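You operate a simulated robot arm through the tools that you are given. There is no shell and no other tool.

Carry out the task below with a simulated robot arm. There is one attempt and no reset: what you move stays moved.

TASK
Put things in order on the top of the steel cabinet. At the end: the blue coil from the top of the steel cabinet stands where the white jar (marked "SHIMS") stood; the yellow work lamp stands where the blue coil stood; the white jar from the top of the steel cabinet stands where the yellow block stood; the yellow block from the top of the steel cabinet is on the grey plastic box; whatever was shut is shut again. Leave all else as you found it, and nothing knocked over.

The check looks at the end state, three seconds after you hand in, the way a careful person would. Anything else that was tipped, shoved, dropped, spilled or broken makes it a failure.

THE ROBOT
A 7-joint arm with a two-finger gripper, fixed in place. Base frame: the origin is at the foot of the arm, x ahead of it, y to its left, z up; the work surface is at about z = 0. Units: mm, degrees, N and s.
With the tool pointing down near the work surface it reaches from about 160 to 380 mm from the base axis. Its first joint turns from -72.0 to 72.0 degrees. Payload 0.6 kg.
Tool frame: the origin (TCP) lies between the finger pads and is the grasp point; the fingertips stand 22 mm ahead of it; z points along the fingers, y is the line along which they close. The gripper opens to 92 mm; its body begins 65 mm behind the TCP.
Orientation is told as [roll, pitch, yaw] about the base's x, y, z axes, in that order, counted from this pose: with the fingers straight down and closing along the base's y, the tool's x points along the base's -x, its y along +y and its z along -z.

THE INTERFACE
- The arm moves only by the tool nudge_tool. Its argument "moves" is a list of rows, each a list of 3 entries, a list of its own where there are three numbers: the finger opening in m, from 0 to 0.092, then the shift along the tool's x, y, z in m, then the turn, a rotation vector about the tool's x, y, z in degrees. In form: [[jaw, [dx, dy, dz], [rx, ry, rz]], ...]. A call has 1 to 20 rows; each row is the pose to reach, as a shift and turn from the pose commanded when the call began, along the tool's axes at that moment. A row lasts 0.2 s, in which the tool goes at most 50 mm and 8.6 degrees; a call with a longer step from one row to the next is refused whole, and so is a gripper value outside its range. A pose out of reach is approached as far as the arm can. The call stops where the force on the tool passes 40 N (or 10 N more than at its start, if that is more) or the arm is blocked; 0.2 s more then pass. Each finger travels about 59.9 mm/s and halts on what it meets, pressing with about 26 N; the grip force reading is that of the motor and also rises with nothing between the fingers. The clock runs only during rows and for 0.2 s after the last one: add rows that repeat a pose to give the fingers time. The reply holds the time, the measured pose of the TCP, the force on the tool along the base axes, the opening and the grip force, in the units named above and with some noise, with the torque about the TCP (base axes, N m) and any sound that the robot's microphone picked up, and new pictures: "show" is both (left out), scene, wrist or none.
- Cameras (640 x 400 px; columns grow to the right, rows downward): "scene" is fixed at [59.6, -288.8, 416.5]; the picture's right is [0.67, -0.74, 0.00], its down [-0.42, -0.38, -0.82] and it looks along [0.61, 0.55, -0.57] (base axes); focal length 214 px, centre (320, 200). "wrist" rides on the gripper at [71, 19, -102] in the tool frame; the picture's right is [-0.26, 0.97, 0.00], its down [-0.75, -0.20, -0.62] and it looks along [-0.60, -0.16, 0.78] (tool axes); focal length 280 px, centre (320, 200). There is no depth. A picture from a camera that has moved, and an enlarged one, comes with that camera's place and axes in the base frame and with its lens. The place of the scene camera against the robot may be out by one fixed shift of up to 18 mm in any direction.
- inspect(camera, box): a new picture of the part [left, top, right, bottom] of that camera's present view, enlarged. The clock stands still meanwhile.
- sign_off(): hands the job in; it is judged then, once.

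Places have to be worked out from the pictures, the camera data and where the tool is seen. Open the gripper and draw the arm clear of the work before you hand the job in, unless the task says otherwise.

The tools are called after "Call:" by a JSON object that holds its "method" and its "body". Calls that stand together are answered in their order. nudge_tool: Moves the arm, as the interface text tells. Its arguments: {"type":"object","properties":{"moves":{"type":"array"},"show":{"type":"string","enum":["both","scene","wrist","none"]}},"required":["moves"]} The other tools are called the same way: inspect (camera, box) takes an enlarged picture of a part of a camera's view; sign_off () hands the job in.

At the start:

```text
clock: 0.0
ee_pos: [198.9, 40.2, 337.1]
tcp_rot: [0.0, 0.0, 0.1]
force: [-0.4, -0.2, -1.0]
moment: [0.0, -0.02, -0.01]
width: 92.0
grip_force: 0.0
```

scene: 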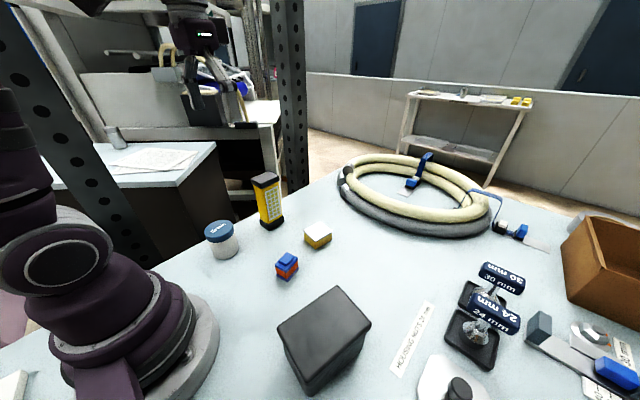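
wrist: 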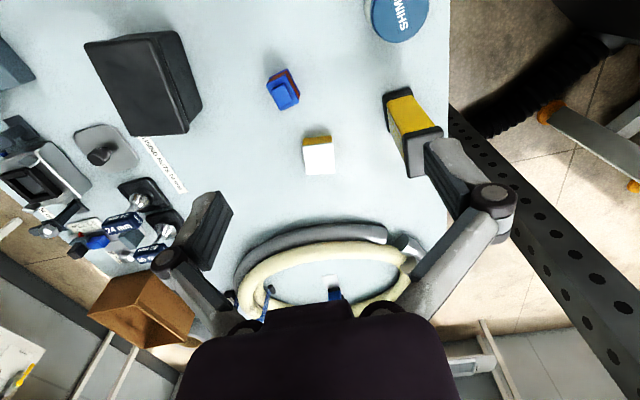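

The first pictures show a jar with a blue lid, a yellow/black lamp, a blue/red small part (coil?), a yellow-white block and a dark grey box. I'll enlarge these before moving.

Call:
{"method": "inspect", "body": {"camera": "scene", "box": [180, 150, 400, 290]}}

Call:
{"method": "inspect", "body": {"camera": "wrist", "box": [230, 0, 470, 190]}}

Call:
{"method": "inspect", "body": {"camera": "scene", "box": [240, 240, 640, 400]}}

Call:
{"method": "inspect", "body": {"camera": "wrist", "box": [0, 0, 260, 200]}}

```text
2.86 times, centred on (290, 220) of scene
camera zoom: at [59.6, -288.8, 416.5], right [0.67, -0.74, 0.0], down [-0.42, -0.38, -0.82], along [0.61, 0.55, -0.57], focal length 613 px, centre (406, 143)
```

zoom: 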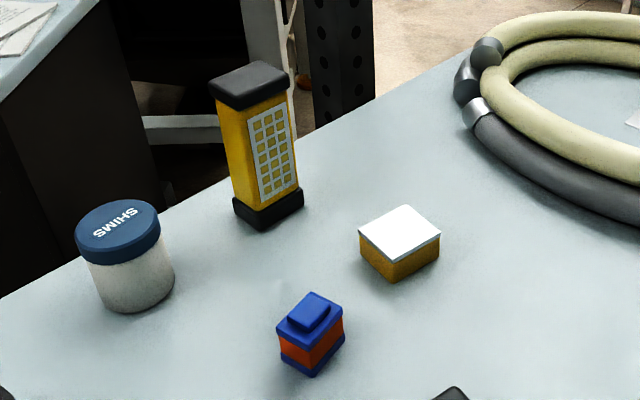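

```text
2.11 times, centred on (350, 95) of wrist
camera zoom: at [128.5, 59.3, 438.2], right [0.26, 0.97, 0.0], down [0.75, -0.2, 0.62], along [0.6, -0.16, -0.78], focal length 590 px, centre (257, 421)
```

zoom: 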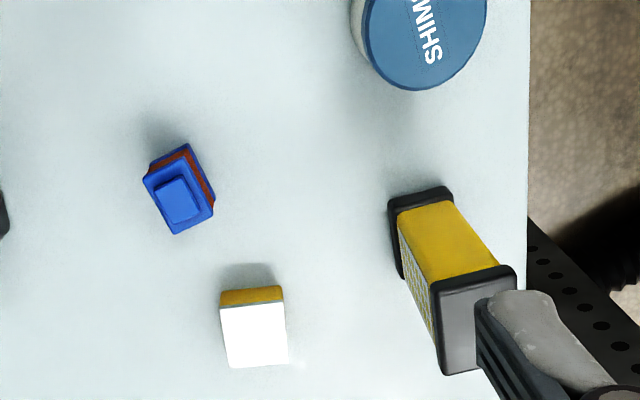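

```text
1.60 times, centred on (440, 320) of scene
camera zoom: at [59.6, -288.8, 416.5], right [0.67, -0.74, 0.0], down [-0.42, -0.38, -0.82], along [0.61, 0.55, -0.57], focal length 343 px, centre (128, 8)
```

zoom: 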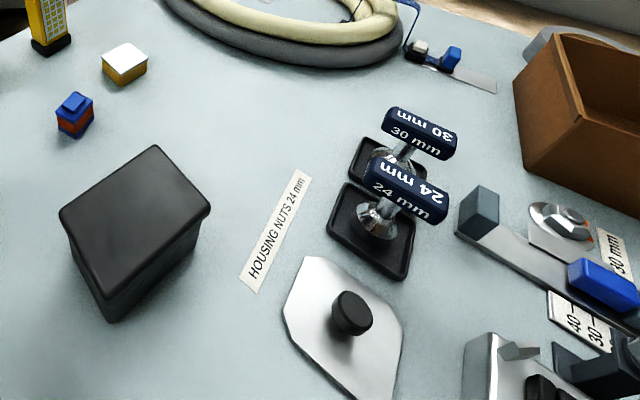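

```text
2.00 times, centred on (130, 100) of wrist
camera zoom: at [128.5, 59.3, 438.2], right [0.26, 0.97, 0.0], down [0.75, -0.2, 0.62], along [0.6, -0.16, -0.78], focal length 561 px, centre (700, 400)
```

zoom: 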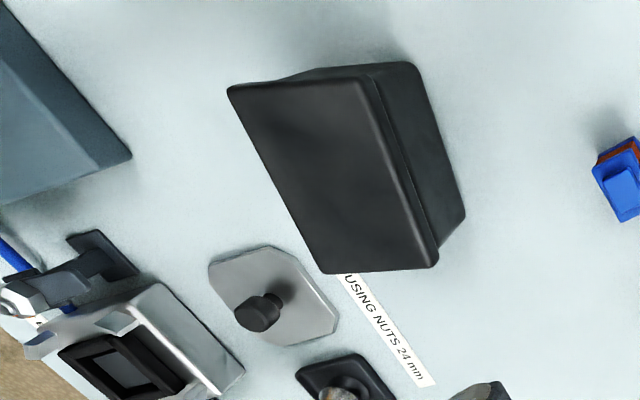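

The layout reads as: coil near (246,-25), block near (361,-7), jar near (182,140), lamp near (316,137), dark box near (178,-190). I'll swing the tool high over the dark box to see it and the blue-grey thing at the left edge of the wrist picture.

Call:
{"method": "nudge_tool", "body": {"moves": [[0.092, [0.008, -0.029, 0.0], [0, 0, 0]], [0.092, [0.017, -0.058, 0.0], [0, 0, 0]], [0.092, [0.025, -0.087, 0.0], [0, 0, 0]], [0.092, [0.034, -0.116, 0.0], [0, 0, 0]], [0.092, [0.042, -0.145, 0.0], [0, 0, 0]], [0.092, [0.05, -0.174, 0.0], [0, 0, 0]], [0.092, [0.059, -0.203, 0.0], [0, 0, 0]], [0.092, [0.068, -0.23, 0.0], [0, 0, 0]], [0.092, [0.068, -0.23, 0.0], [0, 0, 0]]]}}

```text
clock: 2.0
ee_pos: [131.8, -188.8, 336.6]
tcp_rot: [0.1, 0.1, 0.0]
force: [-0.3, 0.1, -0.6]
moment: [0.0, 0.01, 0.0]
width: 91.9
grip_force: 0.1
camera wrist: at [60.8, -169.9, 438.1], right [0.26, 0.97, 0.0], down [0.75, -0.2, 0.62], along [0.6, -0.16, -0.78], focal length 280 px, centre (320, 200)
```

scene: 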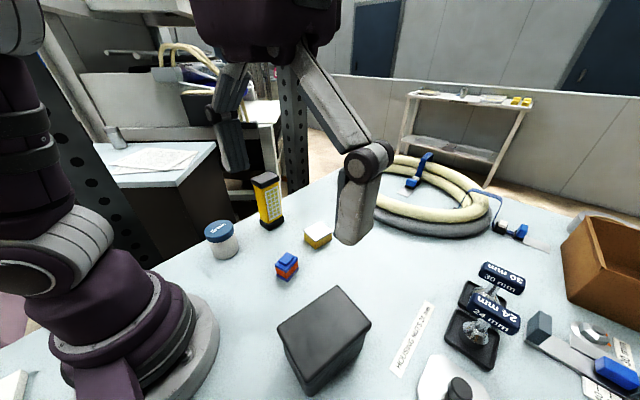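
wrist: 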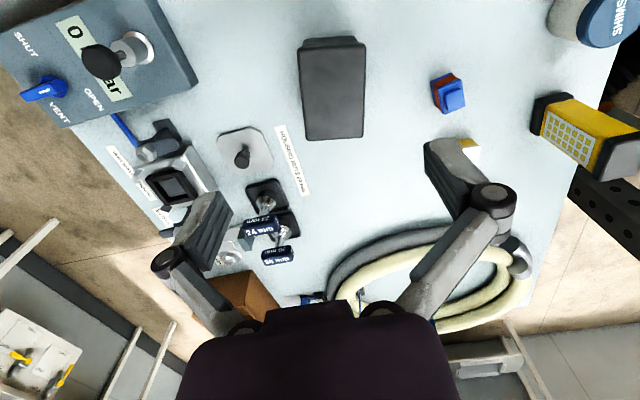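

The blue-grey thing is a valve panel (SHUT/OPEN vent), so the dark box is the grey plastic box. I'll enlarge it to see its lid and the block, coil and jar from here.

Call:
{"method": "inspect", "body": {"camera": "wrist", "box": [270, 20, 400, 160]}}

Call:
{"method": "inspect", "body": {"camera": "scene", "box": [260, 270, 400, 400]}}

Call:
{"method": "inspect", "body": {"camera": "wrist", "box": [400, 0, 640, 200]}}

Call:
{"method": "inspect", "body": {"camera": "wrist", "box": [0, 0, 220, 200]}}

```text
2.86 times, centred on (335, 90) of wrist
camera zoom: at [60.8, -169.9, 438.1], right [0.26, 0.97, 0.0], down [0.75, -0.2, 0.62], along [0.6, -0.16, -0.78], focal length 801 px, centre (277, 514)
```

zoom: 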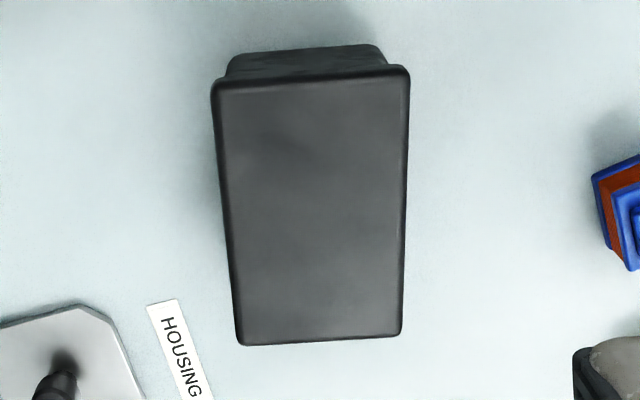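

```text
3.08 times, centred on (330, 335) of scene
camera zoom: at [59.6, -288.8, 416.5], right [0.67, -0.74, 0.0], down [-0.42, -0.38, -0.82], along [0.61, 0.55, -0.57], focal length 660 px, centre (289, -215)
```

zoom: 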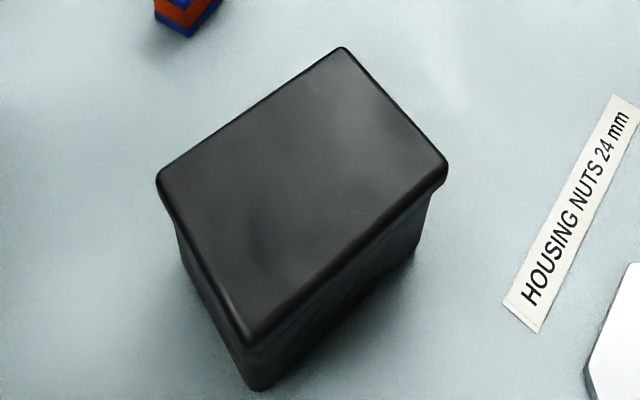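

```text
2.00 times, centred on (520, 100) of wrist
camera zoom: at [60.8, -169.9, 438.1], right [0.26, 0.97, 0.0], down [0.75, -0.2, 0.62], along [0.6, -0.16, -0.78], focal length 561 px, centre (-80, 400)
```

zoom: 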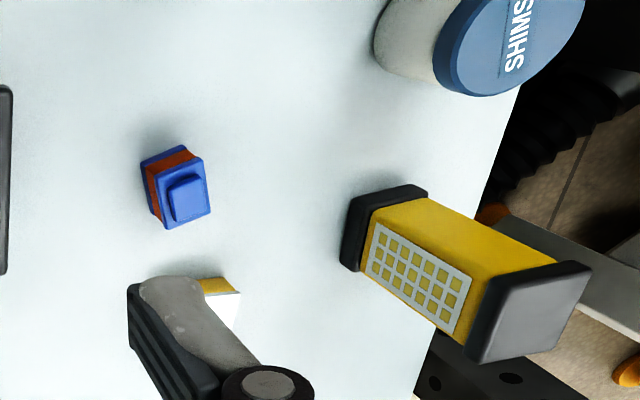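

```text
2.00 times, centred on (110, 100) of wrist
camera zoom: at [60.8, -169.9, 438.1], right [0.26, 0.97, 0.0], down [0.75, -0.2, 0.62], along [0.6, -0.16, -0.78], focal length 561 px, centre (740, 400)
```

zoom: 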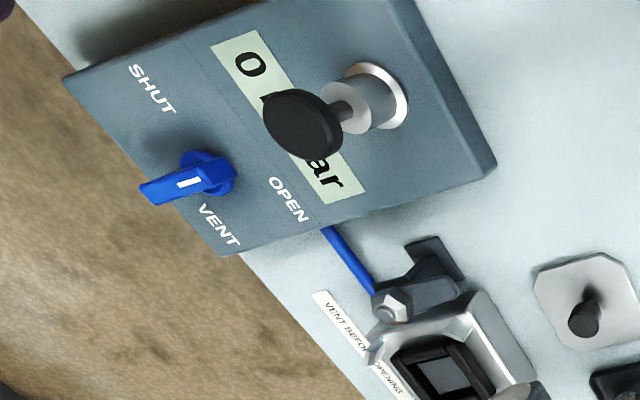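

The box is a lidded one with its top at about z = 84, centred near (180,-184). Now I go high above the yellow block to measure it from straight over.

Call:
{"method": "nudge_tool", "body": {"moves": [[0.092, [-0.02, 0.018, 0.01], [0, 0, 0]], [0.092, [-0.041, 0.037, 0.023], [0, 0, 0]], [0.092, [-0.061, 0.055, 0.037], [0, 0, 0]], [0.092, [-0.081, 0.074, 0.051], [0, 0, 0]], [0.092, [-0.101, 0.092, 0.065], [0, 0, 0]], [0.092, [-0.122, 0.11, 0.08], [0, 0, 0]], [0.092, [-0.142, 0.129, 0.095], [0, 0, 0]], [0.092, [-0.162, 0.147, 0.11], [0, 0, 0]], [0.092, [-0.183, 0.166, 0.124], [0, 0, 0]], [0.092, [-0.203, 0.184, 0.137], [0, 0, 0]], [0.092, [-0.203, 0.184, 0.137], [0, 0, 0]]]}}

```text
clock: 4.4
ee_pos: [333.7, -5.5, 198.4]
tcp_rot: [0.0, 0.1, 0.1]
force: [0.3, -0.2, -0.4]
moment: [-0.01, 0.0, 0.01]
width: 91.8
grip_force: 0.2
camera wrist: at [262.8, 13.3, 300.9], right [0.26, 0.97, 0.0], down [0.75, -0.2, 0.63], along [0.6, -0.16, -0.78], focal length 280 px, centre (320, 200)
```

scene: 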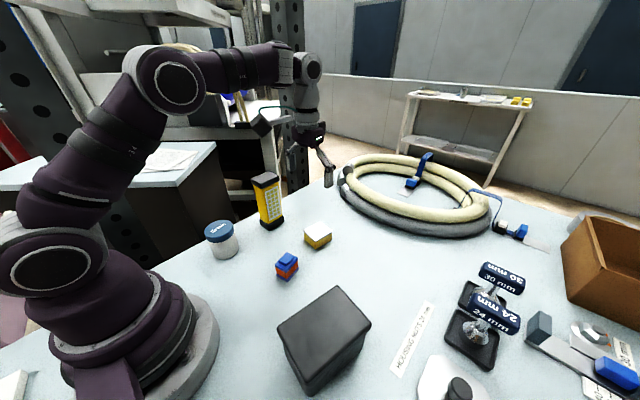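
wrist: 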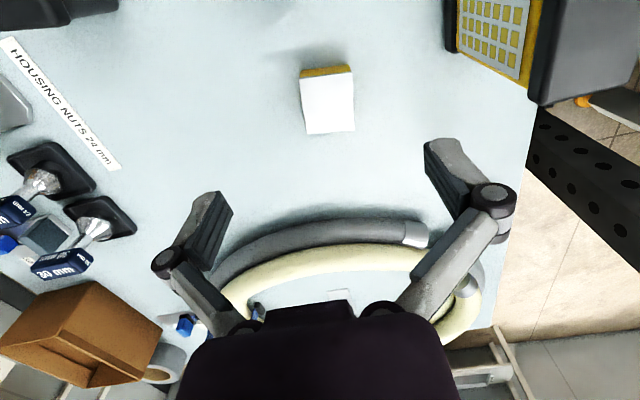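

Call:
{"method": "inspect", "body": {"camera": "wrist", "box": [270, 40, 390, 150]}}

Call:
{"method": "inspect", "body": {"camera": "scene", "box": [290, 205, 350, 265]}}

```text
3.64 times, centred on (330, 95) of wrist
camera zoom: at [262.8, 13.3, 300.9], right [0.26, 0.97, 0.0], down [0.75, -0.2, 0.63], along [0.6, -0.16, -0.78], focal length 1020 px, centre (284, 582)
```

zoom: 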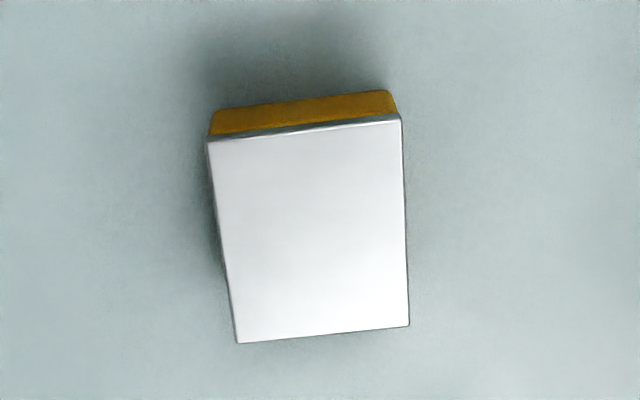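

```text
6.67 times, centred on (320, 235) of scene
camera zoom: at [59.6, -288.8, 416.5], right [0.67, -0.74, 0.0], down [-0.42, -0.38, -0.82], along [0.61, 0.55, -0.57], focal length 1430 px, centre (320, -33)
```

zoom: 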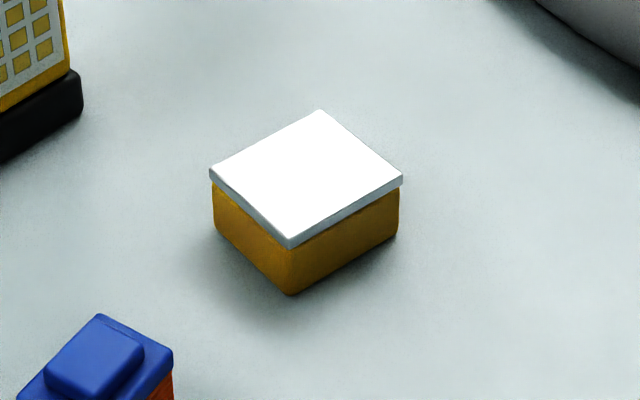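

The block's top is about 49 × 55 mm, its centre near (359,-4.5) and it is turned by about -9° in yaw. I'll come down over it with that yaw, stopping at z ≈ 95 to check the alignment.

Call:
{"method": "nudge_tool", "body": {"moves": [[0.092, [-0.006, 0.0, 0.02], [0, 0, 3]], [0.092, [-0.013, 0.001, 0.04], [0, 0, 6]], [0.092, [-0.019, 0.001, 0.06], [0, 0, 8.8]], [0.092, [-0.025, 0.001, 0.08], [0, 0, 8.8]], [0.092, [-0.0253, 0.001, 0.1], [0, 0, 8.8]], [0.092, [-0.0253, 0.001, 0.103], [0, 0, 8.8]]], "show": "wrist"}}

```text
clock: 5.8
ee_pos: [358.9, -4.4, 97.0]
tcp_rot: [0.0, 0.0, -8.8]
force: [1.1, -0.3, 1.0]
moment: [-0.02, 0.02, -0.01]
width: 92.0
grip_force: 0.1
camera wrist: at [292.7, 25.6, 198.1], right [0.41, 0.91, 0.0], down [0.71, -0.32, 0.63], along [0.57, -0.25, -0.78], focal length 280 px, centre (320, 200)
```

wrist: 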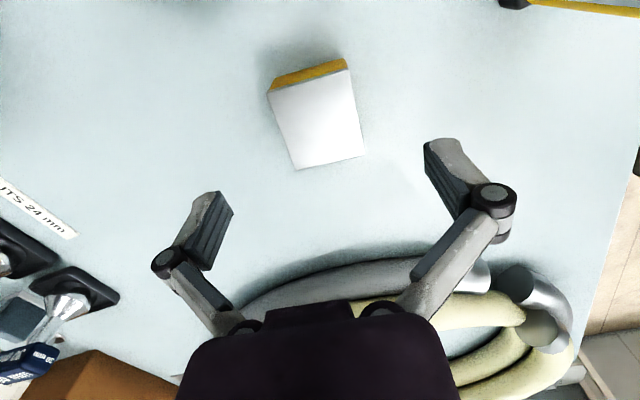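

The block sits centred between the fingers and square to them. I descend to z ≈ 26 (fingertips about 4 mm above the surface) and close on it.

Call:
{"method": "nudge_tool", "body": {"moves": [[0.092, [0, 0, 0.02], [0, 0, 0]], [0.092, [0, 0, 0.04], [0, 0, 0]], [0.092, [0, 0, 0.058], [0, 0, 0]], [0.092, [0, 0, 0.071], [0, 0, 0]], [0.092, [0, 0, 0.071], [0, 0, 0]], [0.07, [0, 0, 0.071], [0, 0, 0]], [0.055, [0, 0, 0.071], [0, 0, 0]], [0.045, [0, 0, 0.071], [0, 0, 0]], [0.04, [0, 0, 0.071], [0, 0, 0]], [0.04, [0, 0, 0.071], [0, 0, 0]]]}}

```text
clock: 8.0
ee_pos: [359.7, -4.0, 26.0]
tcp_rot: [0.0, 0.0, -8.9]
force: [-1.1, -2.5, 3.0]
moment: [-0.16, 0.08, -0.01]
width: 49.7
grip_force: 25.9
camera wrist: at [292.2, 25.3, 126.4], right [0.41, 0.91, 0.0], down [0.71, -0.32, 0.63], along [0.57, -0.25, -0.78], focal length 280 px, centre (320, 200)
```

scene: 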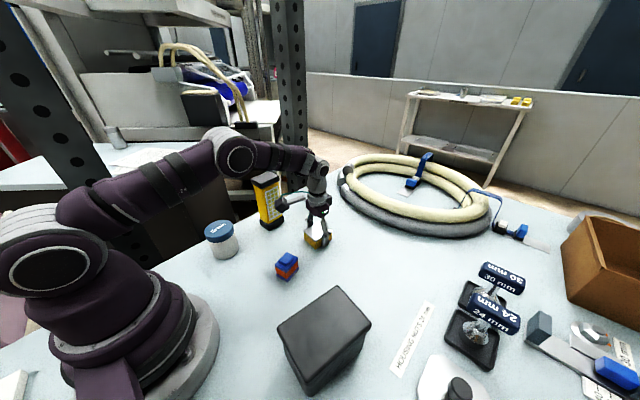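
wrist: 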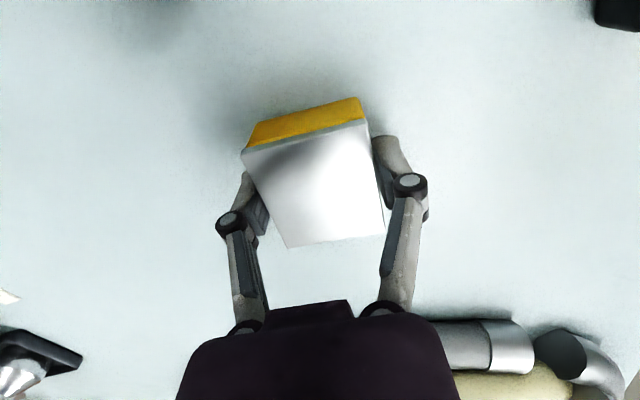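

The grip holds at 49.7 mm wide; the block's old centre works out at (360,-4), top at z ≈ 30. I lift to z ≈ 176 and carry it to above the box centre (180,-184).

Call:
{"method": "nudge_tool", "body": {"moves": [[0.04, [0, 0, -0.015], [0, 0, 0]], [0.04, [0, 0, -0.04], [0, 0, 0]], [0.04, [0, 0, -0.07], [0, 0, 0]], [0.04, [0, 0, -0.1], [0, 0, 0]], [0.04, [0, 0, -0.13], [0, 0, 0]], [0.04, [0.008, -0.011, -0.15], [0, 0, 0]], [0.04, [0.023, -0.031, -0.15], [0, 0, 0]], [0.04, [0.038, -0.052, -0.15], [0, 0, 0]], [0.04, [0.054, -0.074, -0.15], [0, 0, 0]], [0.04, [0.07, -0.096, -0.15], [0, 0, 0]], [0.04, [0.086, -0.118, -0.15], [0, 0, 0]], [0.04, [0.102, -0.14, -0.15], [0, 0, 0]], [0.04, [0.118, -0.162, -0.15], [0, 0, 0]], [0.04, [0.132, -0.18, -0.15], [0, 0, 0]], [0.04, [0.143, -0.195, -0.15], [0, 0, 0]], [0.04, [0.15, -0.205, -0.15], [0, 0, 0]], [0.04, [0.15, -0.205, -0.15], [0, 0, 0]]]}}

```text
clock: 11.6
ee_pos: [179.8, -185.4, 174.8]
tcp_rot: [0.0, 0.0, -8.7]
force: [-1.2, 0.1, -4.3]
moment: [0.0, -0.02, -0.03]
width: 49.6
grip_force: 25.9
camera wrist: at [112.6, -156.0, 276.6], right [0.41, 0.91, 0.0], down [0.71, -0.32, 0.62], along [0.57, -0.25, -0.78], focal length 280 px, centre (320, 200)
```

scene: 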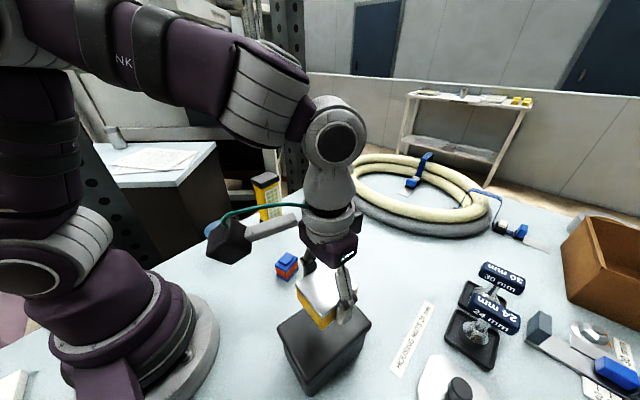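
wrist: 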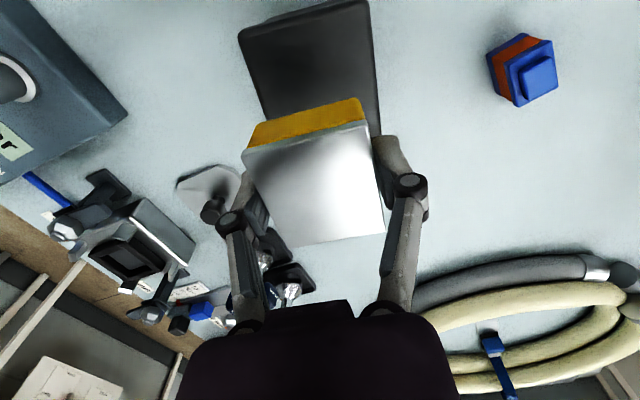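

The block hangs centred over the lid. I lower it to just above the lid and check the gap.

Call:
{"method": "nudge_tool", "body": {"moves": [[0.04, [0, 0, 0.015], [0, 0, 0]], [0.04, [0, 0, 0.03], [0, 0, 0]], [0.04, [0, 0, 0.045], [0, 0, 0]], [0.04, [0, 0, 0.055], [0, 0, 0]], [0.04, [0, 0, 0.059], [0, 0, 0]], [0.04, [0, 0, 0.059], [0, 0, 0]]]}}

Call:
{"method": "inspect", "body": {"camera": "scene", "box": [260, 250, 400, 400]}}

```text
clock: 13.0
ee_pos: [180.7, -185.1, 116.8]
tcp_rot: [0.0, 0.0, -8.7]
force: [-0.3, 0.3, -3.6]
moment: [0.0, 0.0, 0.03]
width: 49.5
grip_force: 25.8
camera wrist: at [113.2, -154.5, 218.2], right [0.41, 0.91, 0.0], down [0.71, -0.32, 0.62], along [0.57, -0.25, -0.78], focal length 280 px, centre (320, 200)
```

scene: 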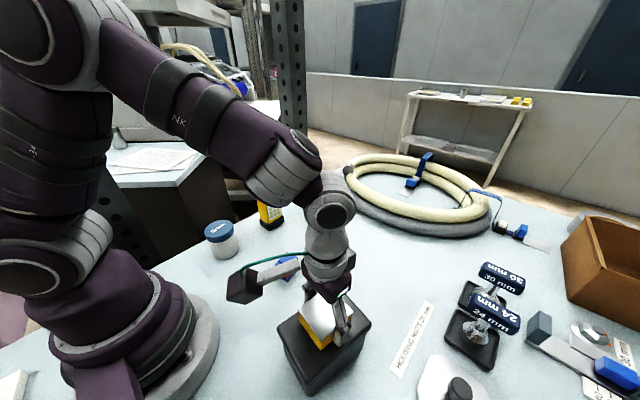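
wrist: 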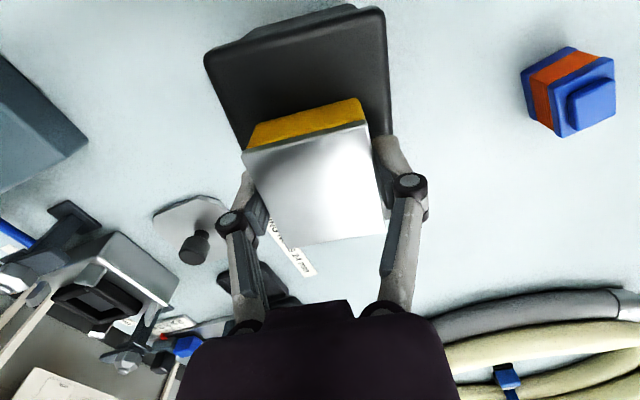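

```text
2.67 times, centred on (330, 325) of scene
camera zoom: at [59.6, -288.8, 416.4], right [0.67, -0.74, 0.0], down [-0.42, -0.38, -0.82], along [0.61, 0.55, -0.57], focal length 572 px, centre (293, -133)
```

zoom: 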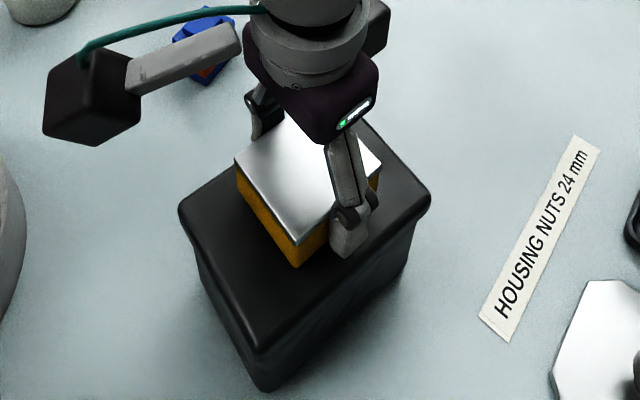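

The lid top computes to z ≈ 83, so about 7 mm remain. I lower in small steps and watch the vertical force.

Call:
{"method": "nudge_tool", "body": {"moves": [[0.04, [0, 0, 0.002], [0, 0, 0]], [0.04, [0, 0, 0.004], [0, 0, 0]], [0.04, [0, 0, 0.005], [0, 0, 0]], [0.04, [0, 0, 0.005], [0, 0, 0]]], "show": "none"}}

Call:
{"method": "nudge_tool", "body": {"moves": [[0.04, [0, 0, 0.001], [0, 0, 0]], [0.04, [0, 0, 0.001], [0, 0, 0]]], "show": "none"}}

```text
clock: 14.0
ee_pos: [181.3, -184.8, 111.5]
tcp_rot: [0.0, -0.1, -8.7]
force: [-0.7, 2.5, 16.5]
moment: [0.04, -0.02, -0.04]
width: 49.9
grip_force: 25.9
```

```text
clock: 14.6
ee_pos: [182.0, -185.0, 110.3]
tcp_rot: [0.0, 0.0, -8.7]
force: [0.2, 6.9, 13.8]
moment: [0.22, 0.04, 0.03]
width: 49.8
grip_force: 26.1
```

Contact shows at z ≈ 110-111 with about 14 N downward. I open the fingers and lift straight up.

Call:
{"method": "nudge_tool", "body": {"moves": [[0.055, [0, 0, -0.001], [0, 0, 0]], [0.07, [0, 0, -0.001], [0, 0, 0]], [0.08, [0, 0, -0.001], [0, 0, 0]], [0.08, [0, 0, -0.001], [0, 0, 0]], [0.08, [0, 0, -0.015], [0, 0, 0]], [0.08, [0, 0, -0.04], [0, 0, 0]], [0.08, [0, 0, -0.07], [0, 0, 0]], [0.08, [0, 0, -0.1], [0, 0, 0]], [0.08, [0, 0, -0.1], [0, 0, 0]]]}}

Call:
{"method": "inspect", "body": {"camera": "scene", "box": [260, 250, 400, 400]}}

```text
clock: 16.6
ee_pos: [179.8, -183.3, 211.1]
tcp_rot: [0.0, 0.0, -8.9]
force: [-0.1, 1.1, -1.4]
moment: [0.02, 0.01, 0.02]
width: 80.1
grip_force: 0.1
camera wrist: at [112.6, -154.7, 313.5], right [0.41, 0.91, 0.0], down [0.71, -0.32, 0.63], along [0.57, -0.25, -0.78], focal length 280 px, centre (320, 200)
```

scene: 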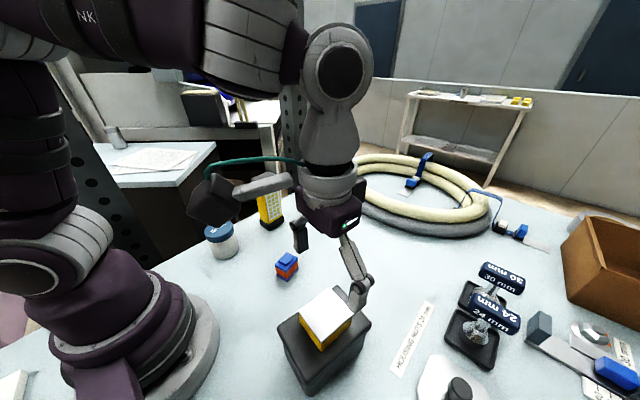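
wrist: 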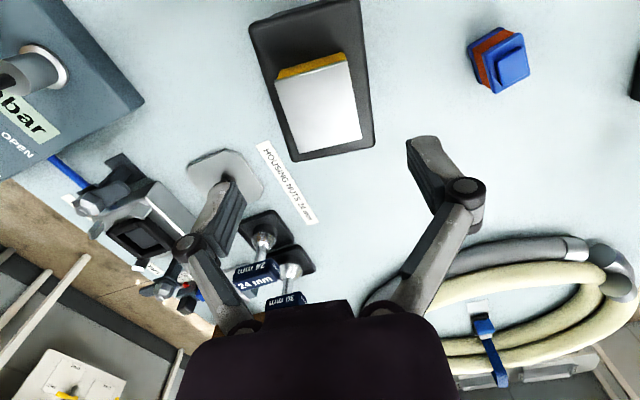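

```text
2.67 times, centred on (330, 325) of scene
camera zoom: at [59.6, -288.8, 416.5], right [0.67, -0.74, 0.0], down [-0.42, -0.38, -0.82], along [0.61, 0.55, -0.57], focal length 572 px, centre (293, -133)
```

zoom: 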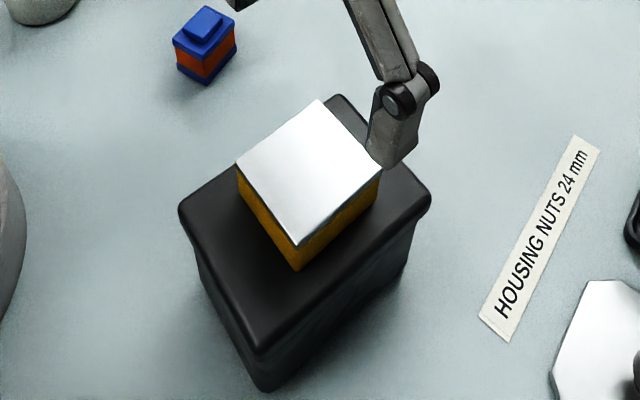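

The block rests on the lid and the box hasn't shifted. Next I swing, at z ≈ 211, to above the white jar to measure it, turning the yaw back to zero.

Call:
{"method": "nudge_tool", "body": {"moves": [[0.085, [-0.005, 0.027, 0], [0, 0, -0.7]], [0.092, [-0.01, 0.055, 0], [0, 0, -1.5]], [0.092, [-0.0125, 0.083, 0], [0, 0, -2.2]], [0.092, [-0.013, 0.11, 0], [0, 0, -3]], [0.092, [-0.012, 0.137, 0], [0, 0, -3.7]], [0.092, [-0.01, 0.163, 0], [0, 0, -4.4]], [0.092, [-0.0035, 0.19, 0], [0, 0, -5.2]], [0.092, [0.004, 0.216, 0], [0, 0, -6]], [0.092, [0.012, 0.241, 0], [0, 0, -6.8]], [0.092, [0.022, 0.267, 0], [0, 0, -7.5]], [0.092, [0.034, 0.293, 0], [0, 0, -8.2]], [0.092, [0.047, 0.317, 0], [0, 0, -8.8]], [0.092, [0.047, 0.317, 0], [0, 0, -8.8]]]}}

```text
clock: 19.4
ee_pos: [183.5, 136.1, 210.6]
tcp_rot: [0.0, 0.0, -0.1]
force: [-0.2, 0.6, 0.2]
moment: [-0.01, 0.0, -0.01]
width: 91.9
grip_force: 0.0
camera wrist: at [111.6, 156.2, 312.7], right [0.26, 0.97, 0.0], down [0.75, -0.2, 0.63], along [0.6, -0.16, -0.78], focal length 280 px, centre (320, 200)
```

scene: 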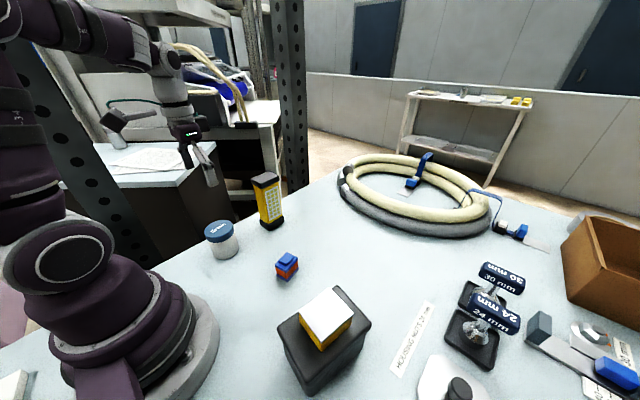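
wrist: 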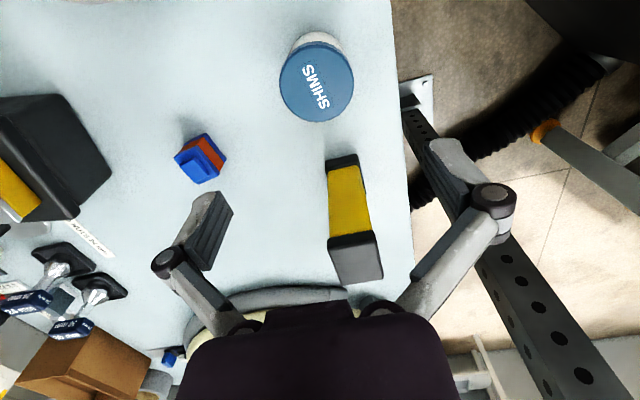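

Call:
{"method": "inspect", "body": {"camera": "wrist", "box": [260, 20, 380, 140]}}

Call:
{"method": "inspect", "body": {"camera": "scene", "box": [190, 205, 250, 270]}}

Call:
{"method": "inspect", "body": {"camera": "wrist", "box": [160, 120, 400, 300]}}

```text
3.33 times, centred on (320, 80) of wrist
camera zoom: at [111.6, 156.2, 312.7], right [0.26, 0.97, 0.0], down [0.75, -0.2, 0.63], along [0.6, -0.16, -0.78], focal length 935 px, centre (320, 600)
```

zoom: 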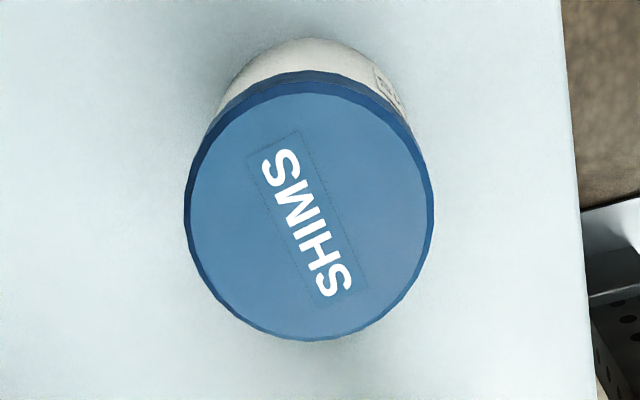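

```text
6.15 times, centred on (220, 238) of scene
camera zoom: at [59.6, -288.8, 416.5], right [0.67, -0.74, 0.0], down [-0.42, -0.38, -0.82], along [0.61, 0.55, -0.57], focal length 1320 px, centre (935, -31)
```

zoom: 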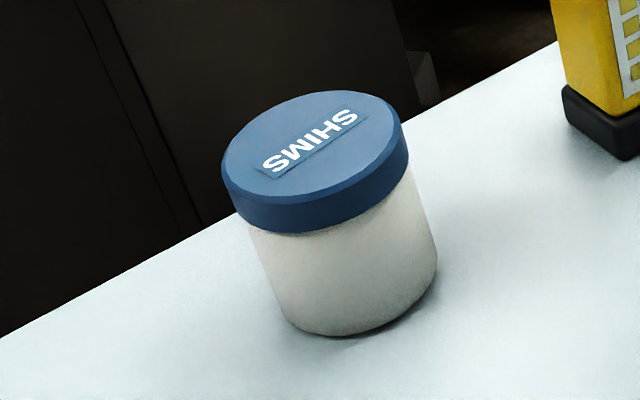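

```text
2.22 times, centred on (280, 210) of wrist
camera zoom: at [111.6, 156.2, 312.7], right [0.26, 0.97, 0.0], down [0.75, -0.2, 0.63], along [0.6, -0.16, -0.78], focal length 623 px, centre (409, 178)
```

zoom: 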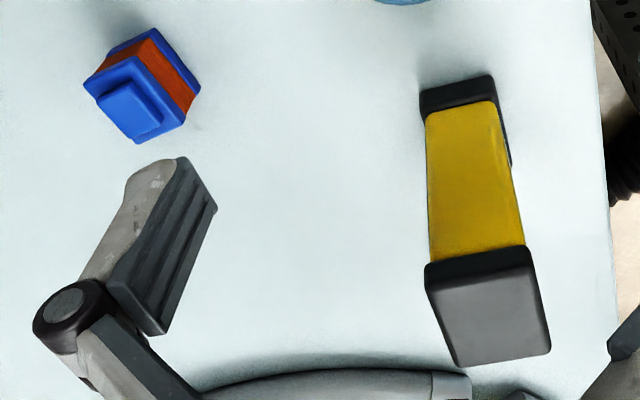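

The jar's centre computes to about (178,136), top at z ≈ 70, body about 58 mm across. I move over it and descend to z ≈ 110 to check that the fingers straddle it.

Call:
{"method": "nudge_tool", "body": {"moves": [[0.092, [0.003, 0, 0.02], [0, 0, 0]], [0.092, [0.0055, 0, 0.045], [0, 0, 0]], [0.092, [0.0055, 0, 0.07], [0, 0, 0]], [0.092, [0.0055, 0, 0.09], [0, 0, 0]], [0.092, [0.0055, 0, 0.1], [0, 0, 0]], [0.092, [0.0055, 0, 0.1], [0, 0, 0]]]}}

```text
clock: 20.8
ee_pos: [175.7, 135.2, 111.1]
tcp_rot: [0.0, -0.1, 0.1]
force: [0.4, 0.7, -0.4]
moment: [0.03, -0.03, 0.0]
width: 92.0
grip_force: 0.0
camera wrist: at [105.6, 154.0, 212.8], right [0.26, 0.97, 0.0], down [0.75, -0.2, 0.62], along [0.6, -0.16, -0.78], focal length 280 px, centre (320, 200)
```

scene: 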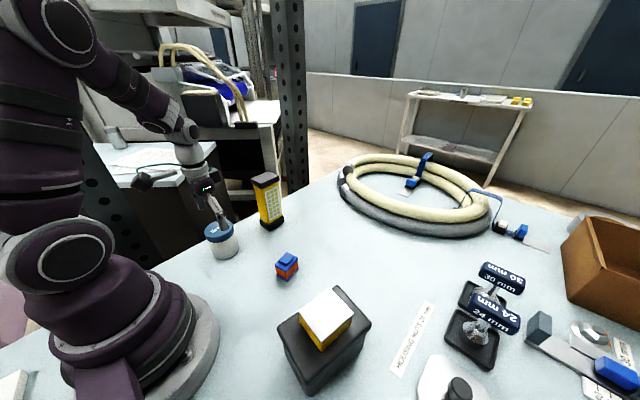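
wrist: 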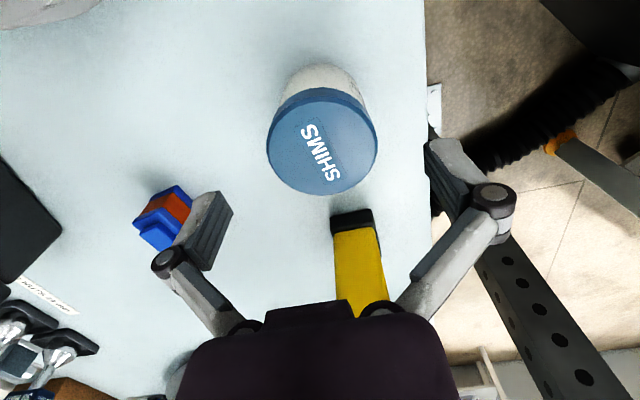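

The lid is centred between the fingers (centre about (176,136)). I descend to z ≈ 30 so the pads meet the white body below the lid, and close.

Call:
{"method": "nudge_tool", "body": {"moves": [[0.092, [0, 0.001, 0.02], [0, 0, 0]], [0.092, [0, 0.001, 0.04], [0, 0, 0]], [0.092, [0, 0.001, 0.06], [0, 0, 0]], [0.092, [0, 0.001, 0.075], [0, 0, 0]], [0.092, [0, 0.001, 0.081], [0, 0, 0]], [0.092, [0, 0.001, 0.081], [0, 0, 0]], [0.075, [0, 0.001, 0.081], [0, 0, 0]], [0.06, [0, 0.001, 0.081], [0, 0, 0]], [0.05, [0, 0.001, 0.081], [0, 0, 0]], [0.045, [0, 0.001, 0.081], [0, 0, 0]], [0.045, [0, 0.001, 0.081], [0, 0, 0]]]}}

Call:
{"method": "inspect", "body": {"camera": "scene", "box": [170, 190, 290, 280]}}

```text
clock: 23.2
ee_pos: [174.6, 136.1, 30.4]
tcp_rot: [0.1, -0.1, -0.1]
force: [-1.7, -6.5, 34.0]
moment: [-0.05, -0.15, -0.05]
width: 73.0
grip_force: 25.6
camera wrist: at [104.7, 156.0, 132.0], right [0.26, 0.97, 0.0], down [0.75, -0.2, 0.63], along [0.6, -0.16, -0.78], focal length 280 px, centre (320, 200)
```

scene: 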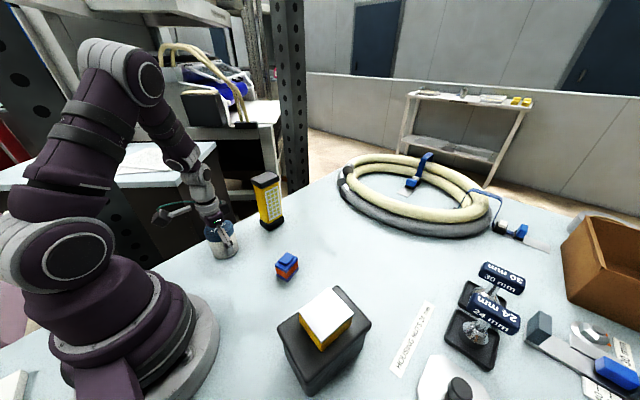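
wrist: 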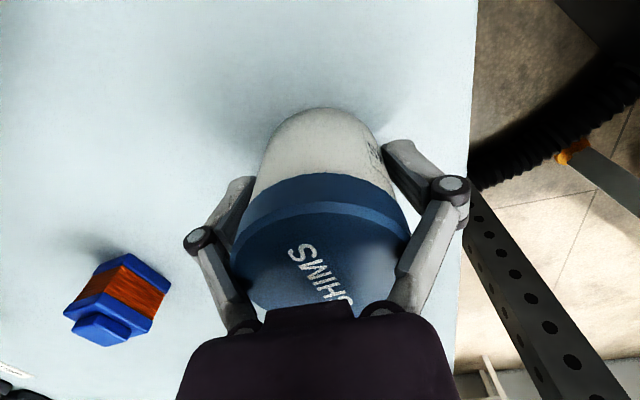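

```text
4.44 times, centred on (230, 235) of scene
camera zoom: at [59.6, -288.8, 416.4], right [0.67, -0.74, 0.0], down [-0.42, -0.38, -0.82], along [0.61, 0.55, -0.57], focal length 953 px, centre (720, 44)
```

zoom: 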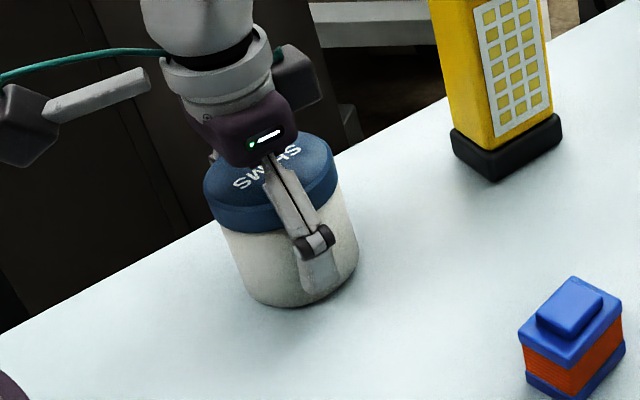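

The width stopped at 73 mm with 34 N upward: the upper finger links are meeting the lid before the pads reach the body. I open again and raise the TCP so that lid and upper body come between the pads.

Call:
{"method": "nudge_tool", "body": {"moves": [[0.08, [0, 0, 0], [0, 0, 0]], [0.092, [0, 0, 0], [0, 0, 0]], [0.092, [0, 0, 0], [0, 0, 0]], [0.092, [0, 0, -0.012], [0, 0, 0]], [0.092, [0, 0, -0.024], [0, 0, 0]], [0.092, [0, 0, -0.024], [0, 0, 0]]]}}

Call:
{"method": "inspect", "body": {"camera": "scene", "box": [190, 205, 250, 270]}}

```text
clock: 24.6
ee_pos: [177.1, 137.2, 52.0]
tcp_rot: [-0.1, 0.0, 0.1]
force: [0.2, -0.9, -1.1]
moment: [0.0, 0.0, -0.04]
width: 92.2
grip_force: 0.0
camera wrist: at [105.5, 156.4, 155.0], right [0.26, 0.97, 0.0], down [0.75, -0.2, 0.62], along [0.6, -0.16, -0.78], focal length 280 px, centre (320, 200)
```

scene: 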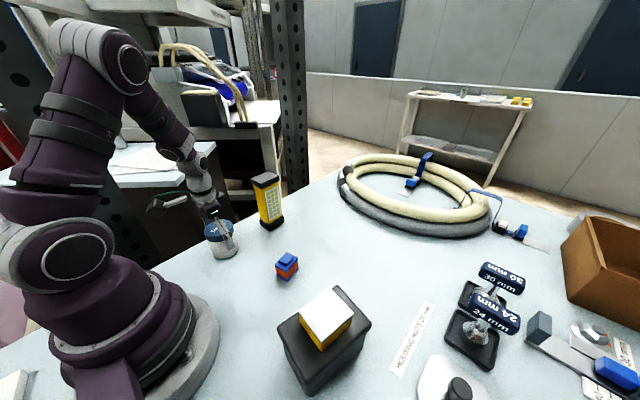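
wrist: 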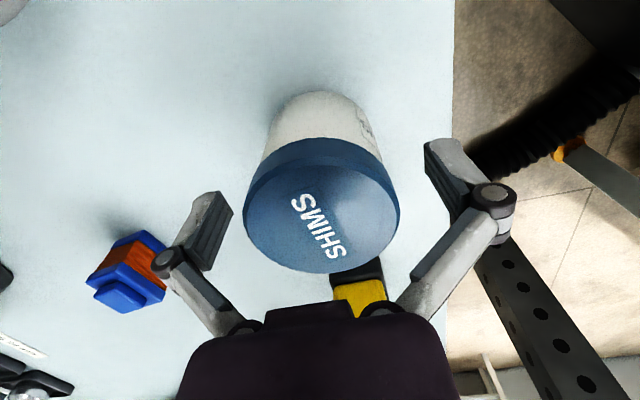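

```text
6.15 times, centred on (220, 238) of scene
camera zoom: at [59.6, -288.8, 416.5], right [0.67, -0.74, 0.0], down [-0.42, -0.38, -0.82], along [0.61, 0.55, -0.57], focal length 1320 px, centre (935, -31)
```

zoom: 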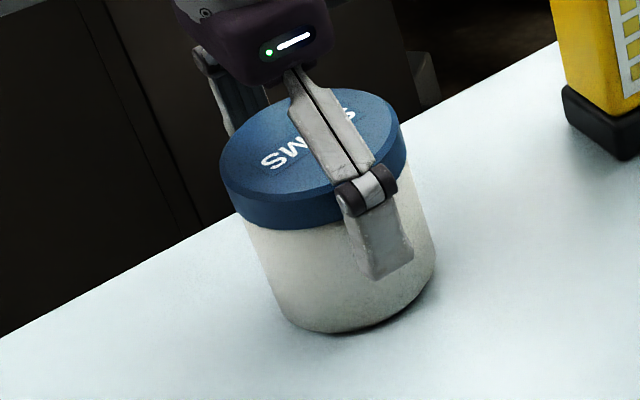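

The jar hasn't visibly moved. I raise to z ≈ 57 so the whole lid lies between the pads, and close there.

Call:
{"method": "nudge_tool", "body": {"moves": [[0.092, [-0.001, 0, -0.0045], [0, 0, 0]], [0.08, [-0.001, 0, -0.0045], [0, 0, 0]], [0.07, [-0.001, 0, -0.0045], [0, 0, 0]], [0.06, [-0.001, 0, -0.0045], [0, 0, 0]], [0.05, [-0.001, 0, -0.0045], [0, 0, 0]], [0.05, [-0.001, 0, -0.0045], [0, 0, 0]]]}}

Call:
{"method": "inspect", "body": {"camera": "scene", "box": [190, 205, 250, 270]}}

```text
clock: 26.0
ee_pos: [177.6, 138.5, 56.7]
tcp_rot: [0.1, 0.1, 0.1]
force: [-2.0, -1.9, 14.1]
moment: [-0.02, 0.04, 0.04]
width: 59.6
grip_force: 25.9
camera wrist: at [106.4, 156.4, 159.4], right [0.26, 0.97, 0.0], down [0.75, -0.2, 0.63], along [0.6, -0.16, -0.78], focal length 280 px, centre (320, 200)
```

scene: 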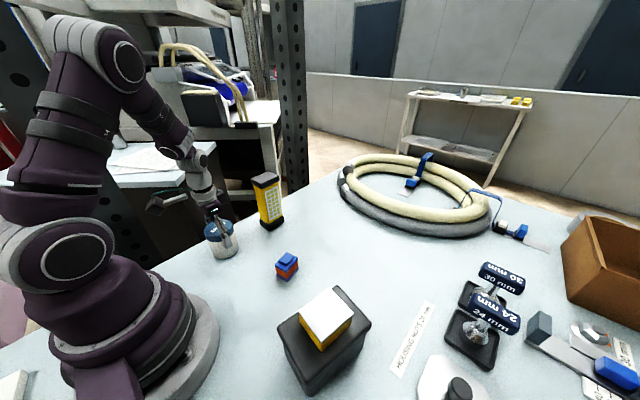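
wrist: 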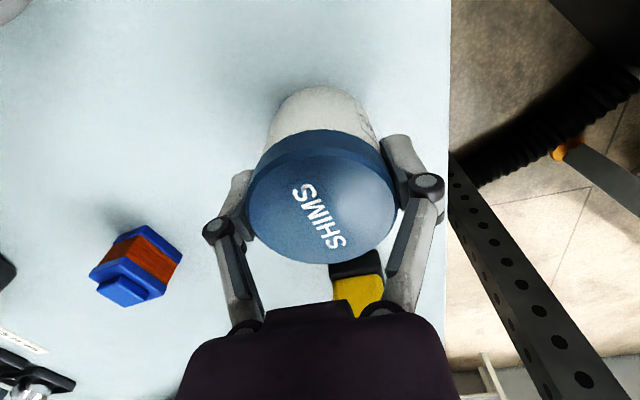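

```text
6.15 times, centred on (220, 238) of scene
camera zoom: at [59.6, -288.8, 416.4], right [0.67, -0.74, 0.0], down [-0.42, -0.38, -0.82], along [0.61, 0.55, -0.57], focal length 1320 px, centre (935, -31)
```

zoom: 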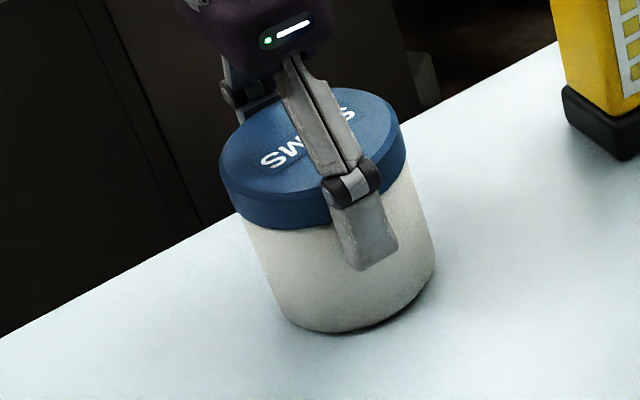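

The pads hold the lid/upper body at 59.6 mm; jar centre reads about (178,137). As a test I lift only 5 mm to see that the body comes with the lid.

Call:
{"method": "nudge_tool", "body": {"moves": [[0.05, [0, 0, -0.002], [0, 0, 0]], [0.05, [0, 0, -0.005], [0, 0, 0]], [0.05, [0, 0, -0.007], [0, 0, 0]], [0.05, [0, 0, -0.007], [0, 0, 0]]]}}

Call:
{"method": "inspect", "body": {"camera": "scene", "box": [190, 205, 250, 270]}}

Call:
{"method": "inspect", "body": {"camera": "wrist", "box": [220, 70, 420, 270]}}

```text
clock: 27.0
ee_pos: [177.1, 136.0, 65.3]
tcp_rot: [0.0, 0.0, 0.0]
force: [-0.2, -0.1, -2.1]
moment: [-0.01, -0.02, -0.01]
width: 59.4
grip_force: 25.9
camera wrist: at [106.4, 156.2, 166.9], right [0.26, 0.97, 0.0], down [0.75, -0.2, 0.62], along [0.6, -0.16, -0.78], focal length 280 px, centre (320, 200)
```

scene: 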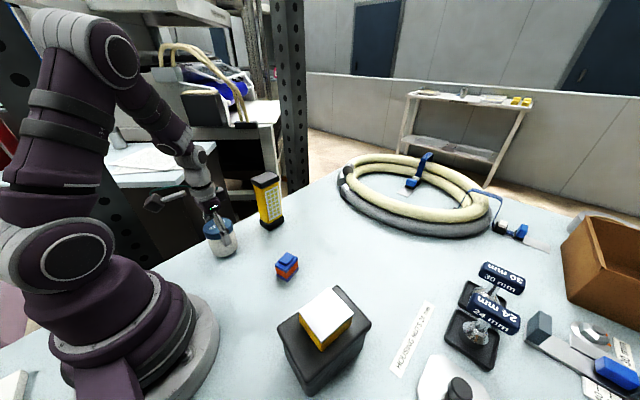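
wrist: 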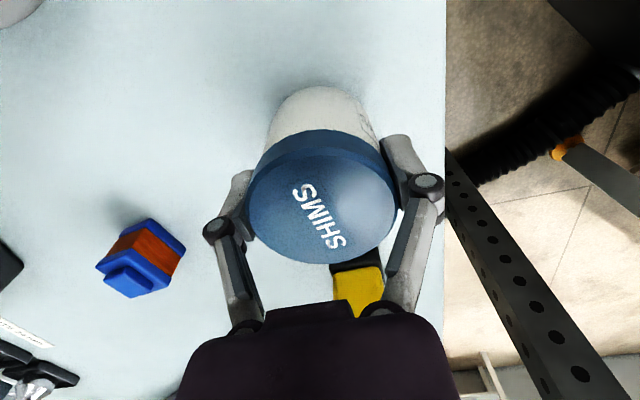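

```text
6.15 times, centred on (220, 238) of scene
camera zoom: at [59.6, -288.8, 416.5], right [0.67, -0.74, 0.0], down [-0.42, -0.38, -0.82], along [0.61, 0.55, -0.57], focal length 1320 px, centre (935, -31)
```

zoom: 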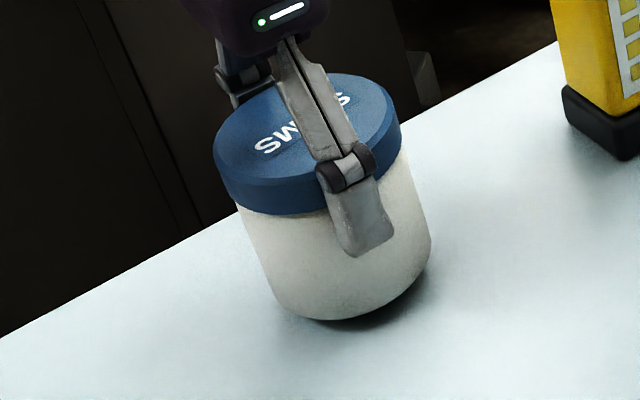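

```text
2.00 times, centred on (320, 170) of wrist
camera zoom: at [106.4, 156.2, 166.9], right [0.26, 0.97, 0.0], down [0.75, -0.2, 0.62], along [0.6, -0.16, -0.78], focal length 561 px, centre (320, 260)
```

zoom: 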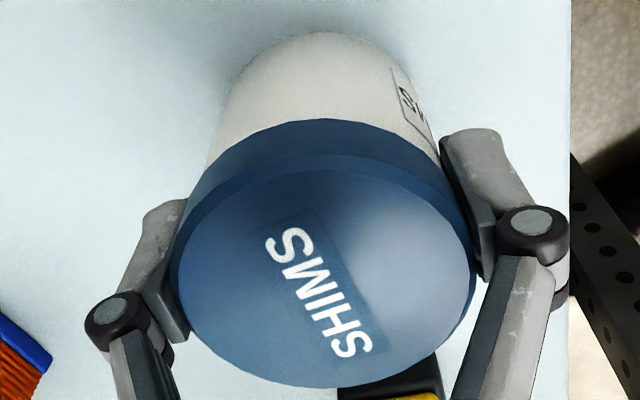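

The whole jar came up (about 2 N, lid and body together). I lift higher, carry it in an arc clear of the lamp, and stop above the block's old place (360,-4).

Call:
{"method": "nudge_tool", "body": {"moves": [[0.05, [0, 0, -0.02], [0, 0, 0]], [0.05, [0, 0, -0.045], [0, 0, 0]], [0.05, [0, 0, -0.07], [0, 0, 0]], [0.05, [-0.006, -0.018, -0.085], [0, 0, 0]], [0.05, [-0.014, -0.042, -0.085], [0, 0, 0]], [0.05, [-0.023, -0.066, -0.085], [0, 0, 0]], [0.05, [-0.044, -0.08, -0.085], [0, 0, 0]], [0.05, [-0.065, -0.094, -0.085], [0, 0, 0]], [0.05, [-0.086, -0.107, -0.085], [0, 0, 0]], [0.05, [-0.108, -0.116, -0.085], [0, 0, 0]], [0.05, [-0.132, -0.125, -0.085], [0, 0, 0]], [0.05, [-0.156, -0.133, -0.085], [0, 0, 0]], [0.05, [-0.172, -0.138, -0.085], [0, 0, 0]], [0.05, [-0.1813, -0.1408, -0.085], [0, 0, 0]], [0.05, [-0.1813, -0.1408, -0.085], [0, 0, 0]]]}}

```text
clock: 30.2
ee_pos: [358.6, -3.0, 146.9]
tcp_rot: [0.0, 0.0, 0.1]
force: [-0.4, -0.2, -0.9]
moment: [0.03, 0.01, 0.0]
width: 59.8
grip_force: 26.0
camera wrist: at [287.9, 16.6, 250.7], right [0.26, 0.97, 0.0], down [0.75, -0.2, 0.62], along [0.6, -0.16, -0.78], focal length 280 px, centre (320, 200)
```

scene: 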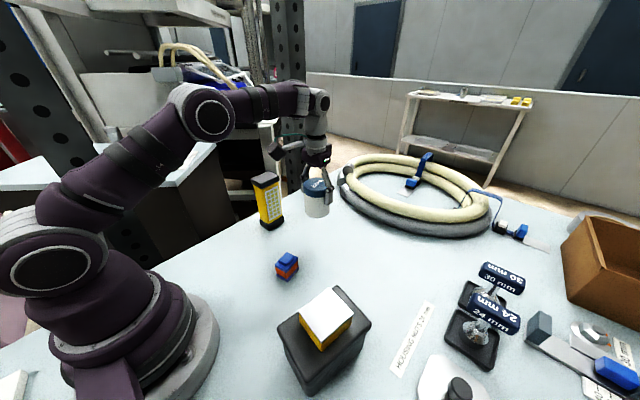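
wrist: 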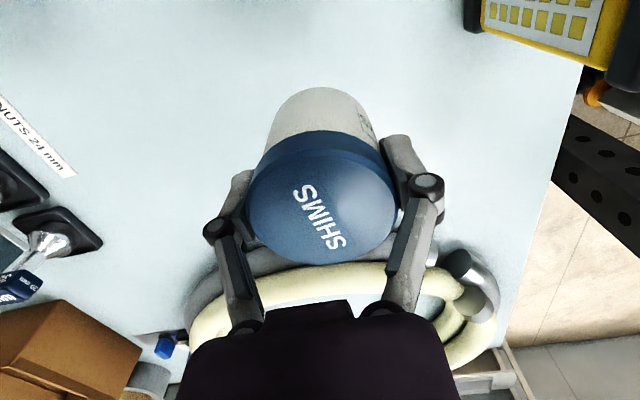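

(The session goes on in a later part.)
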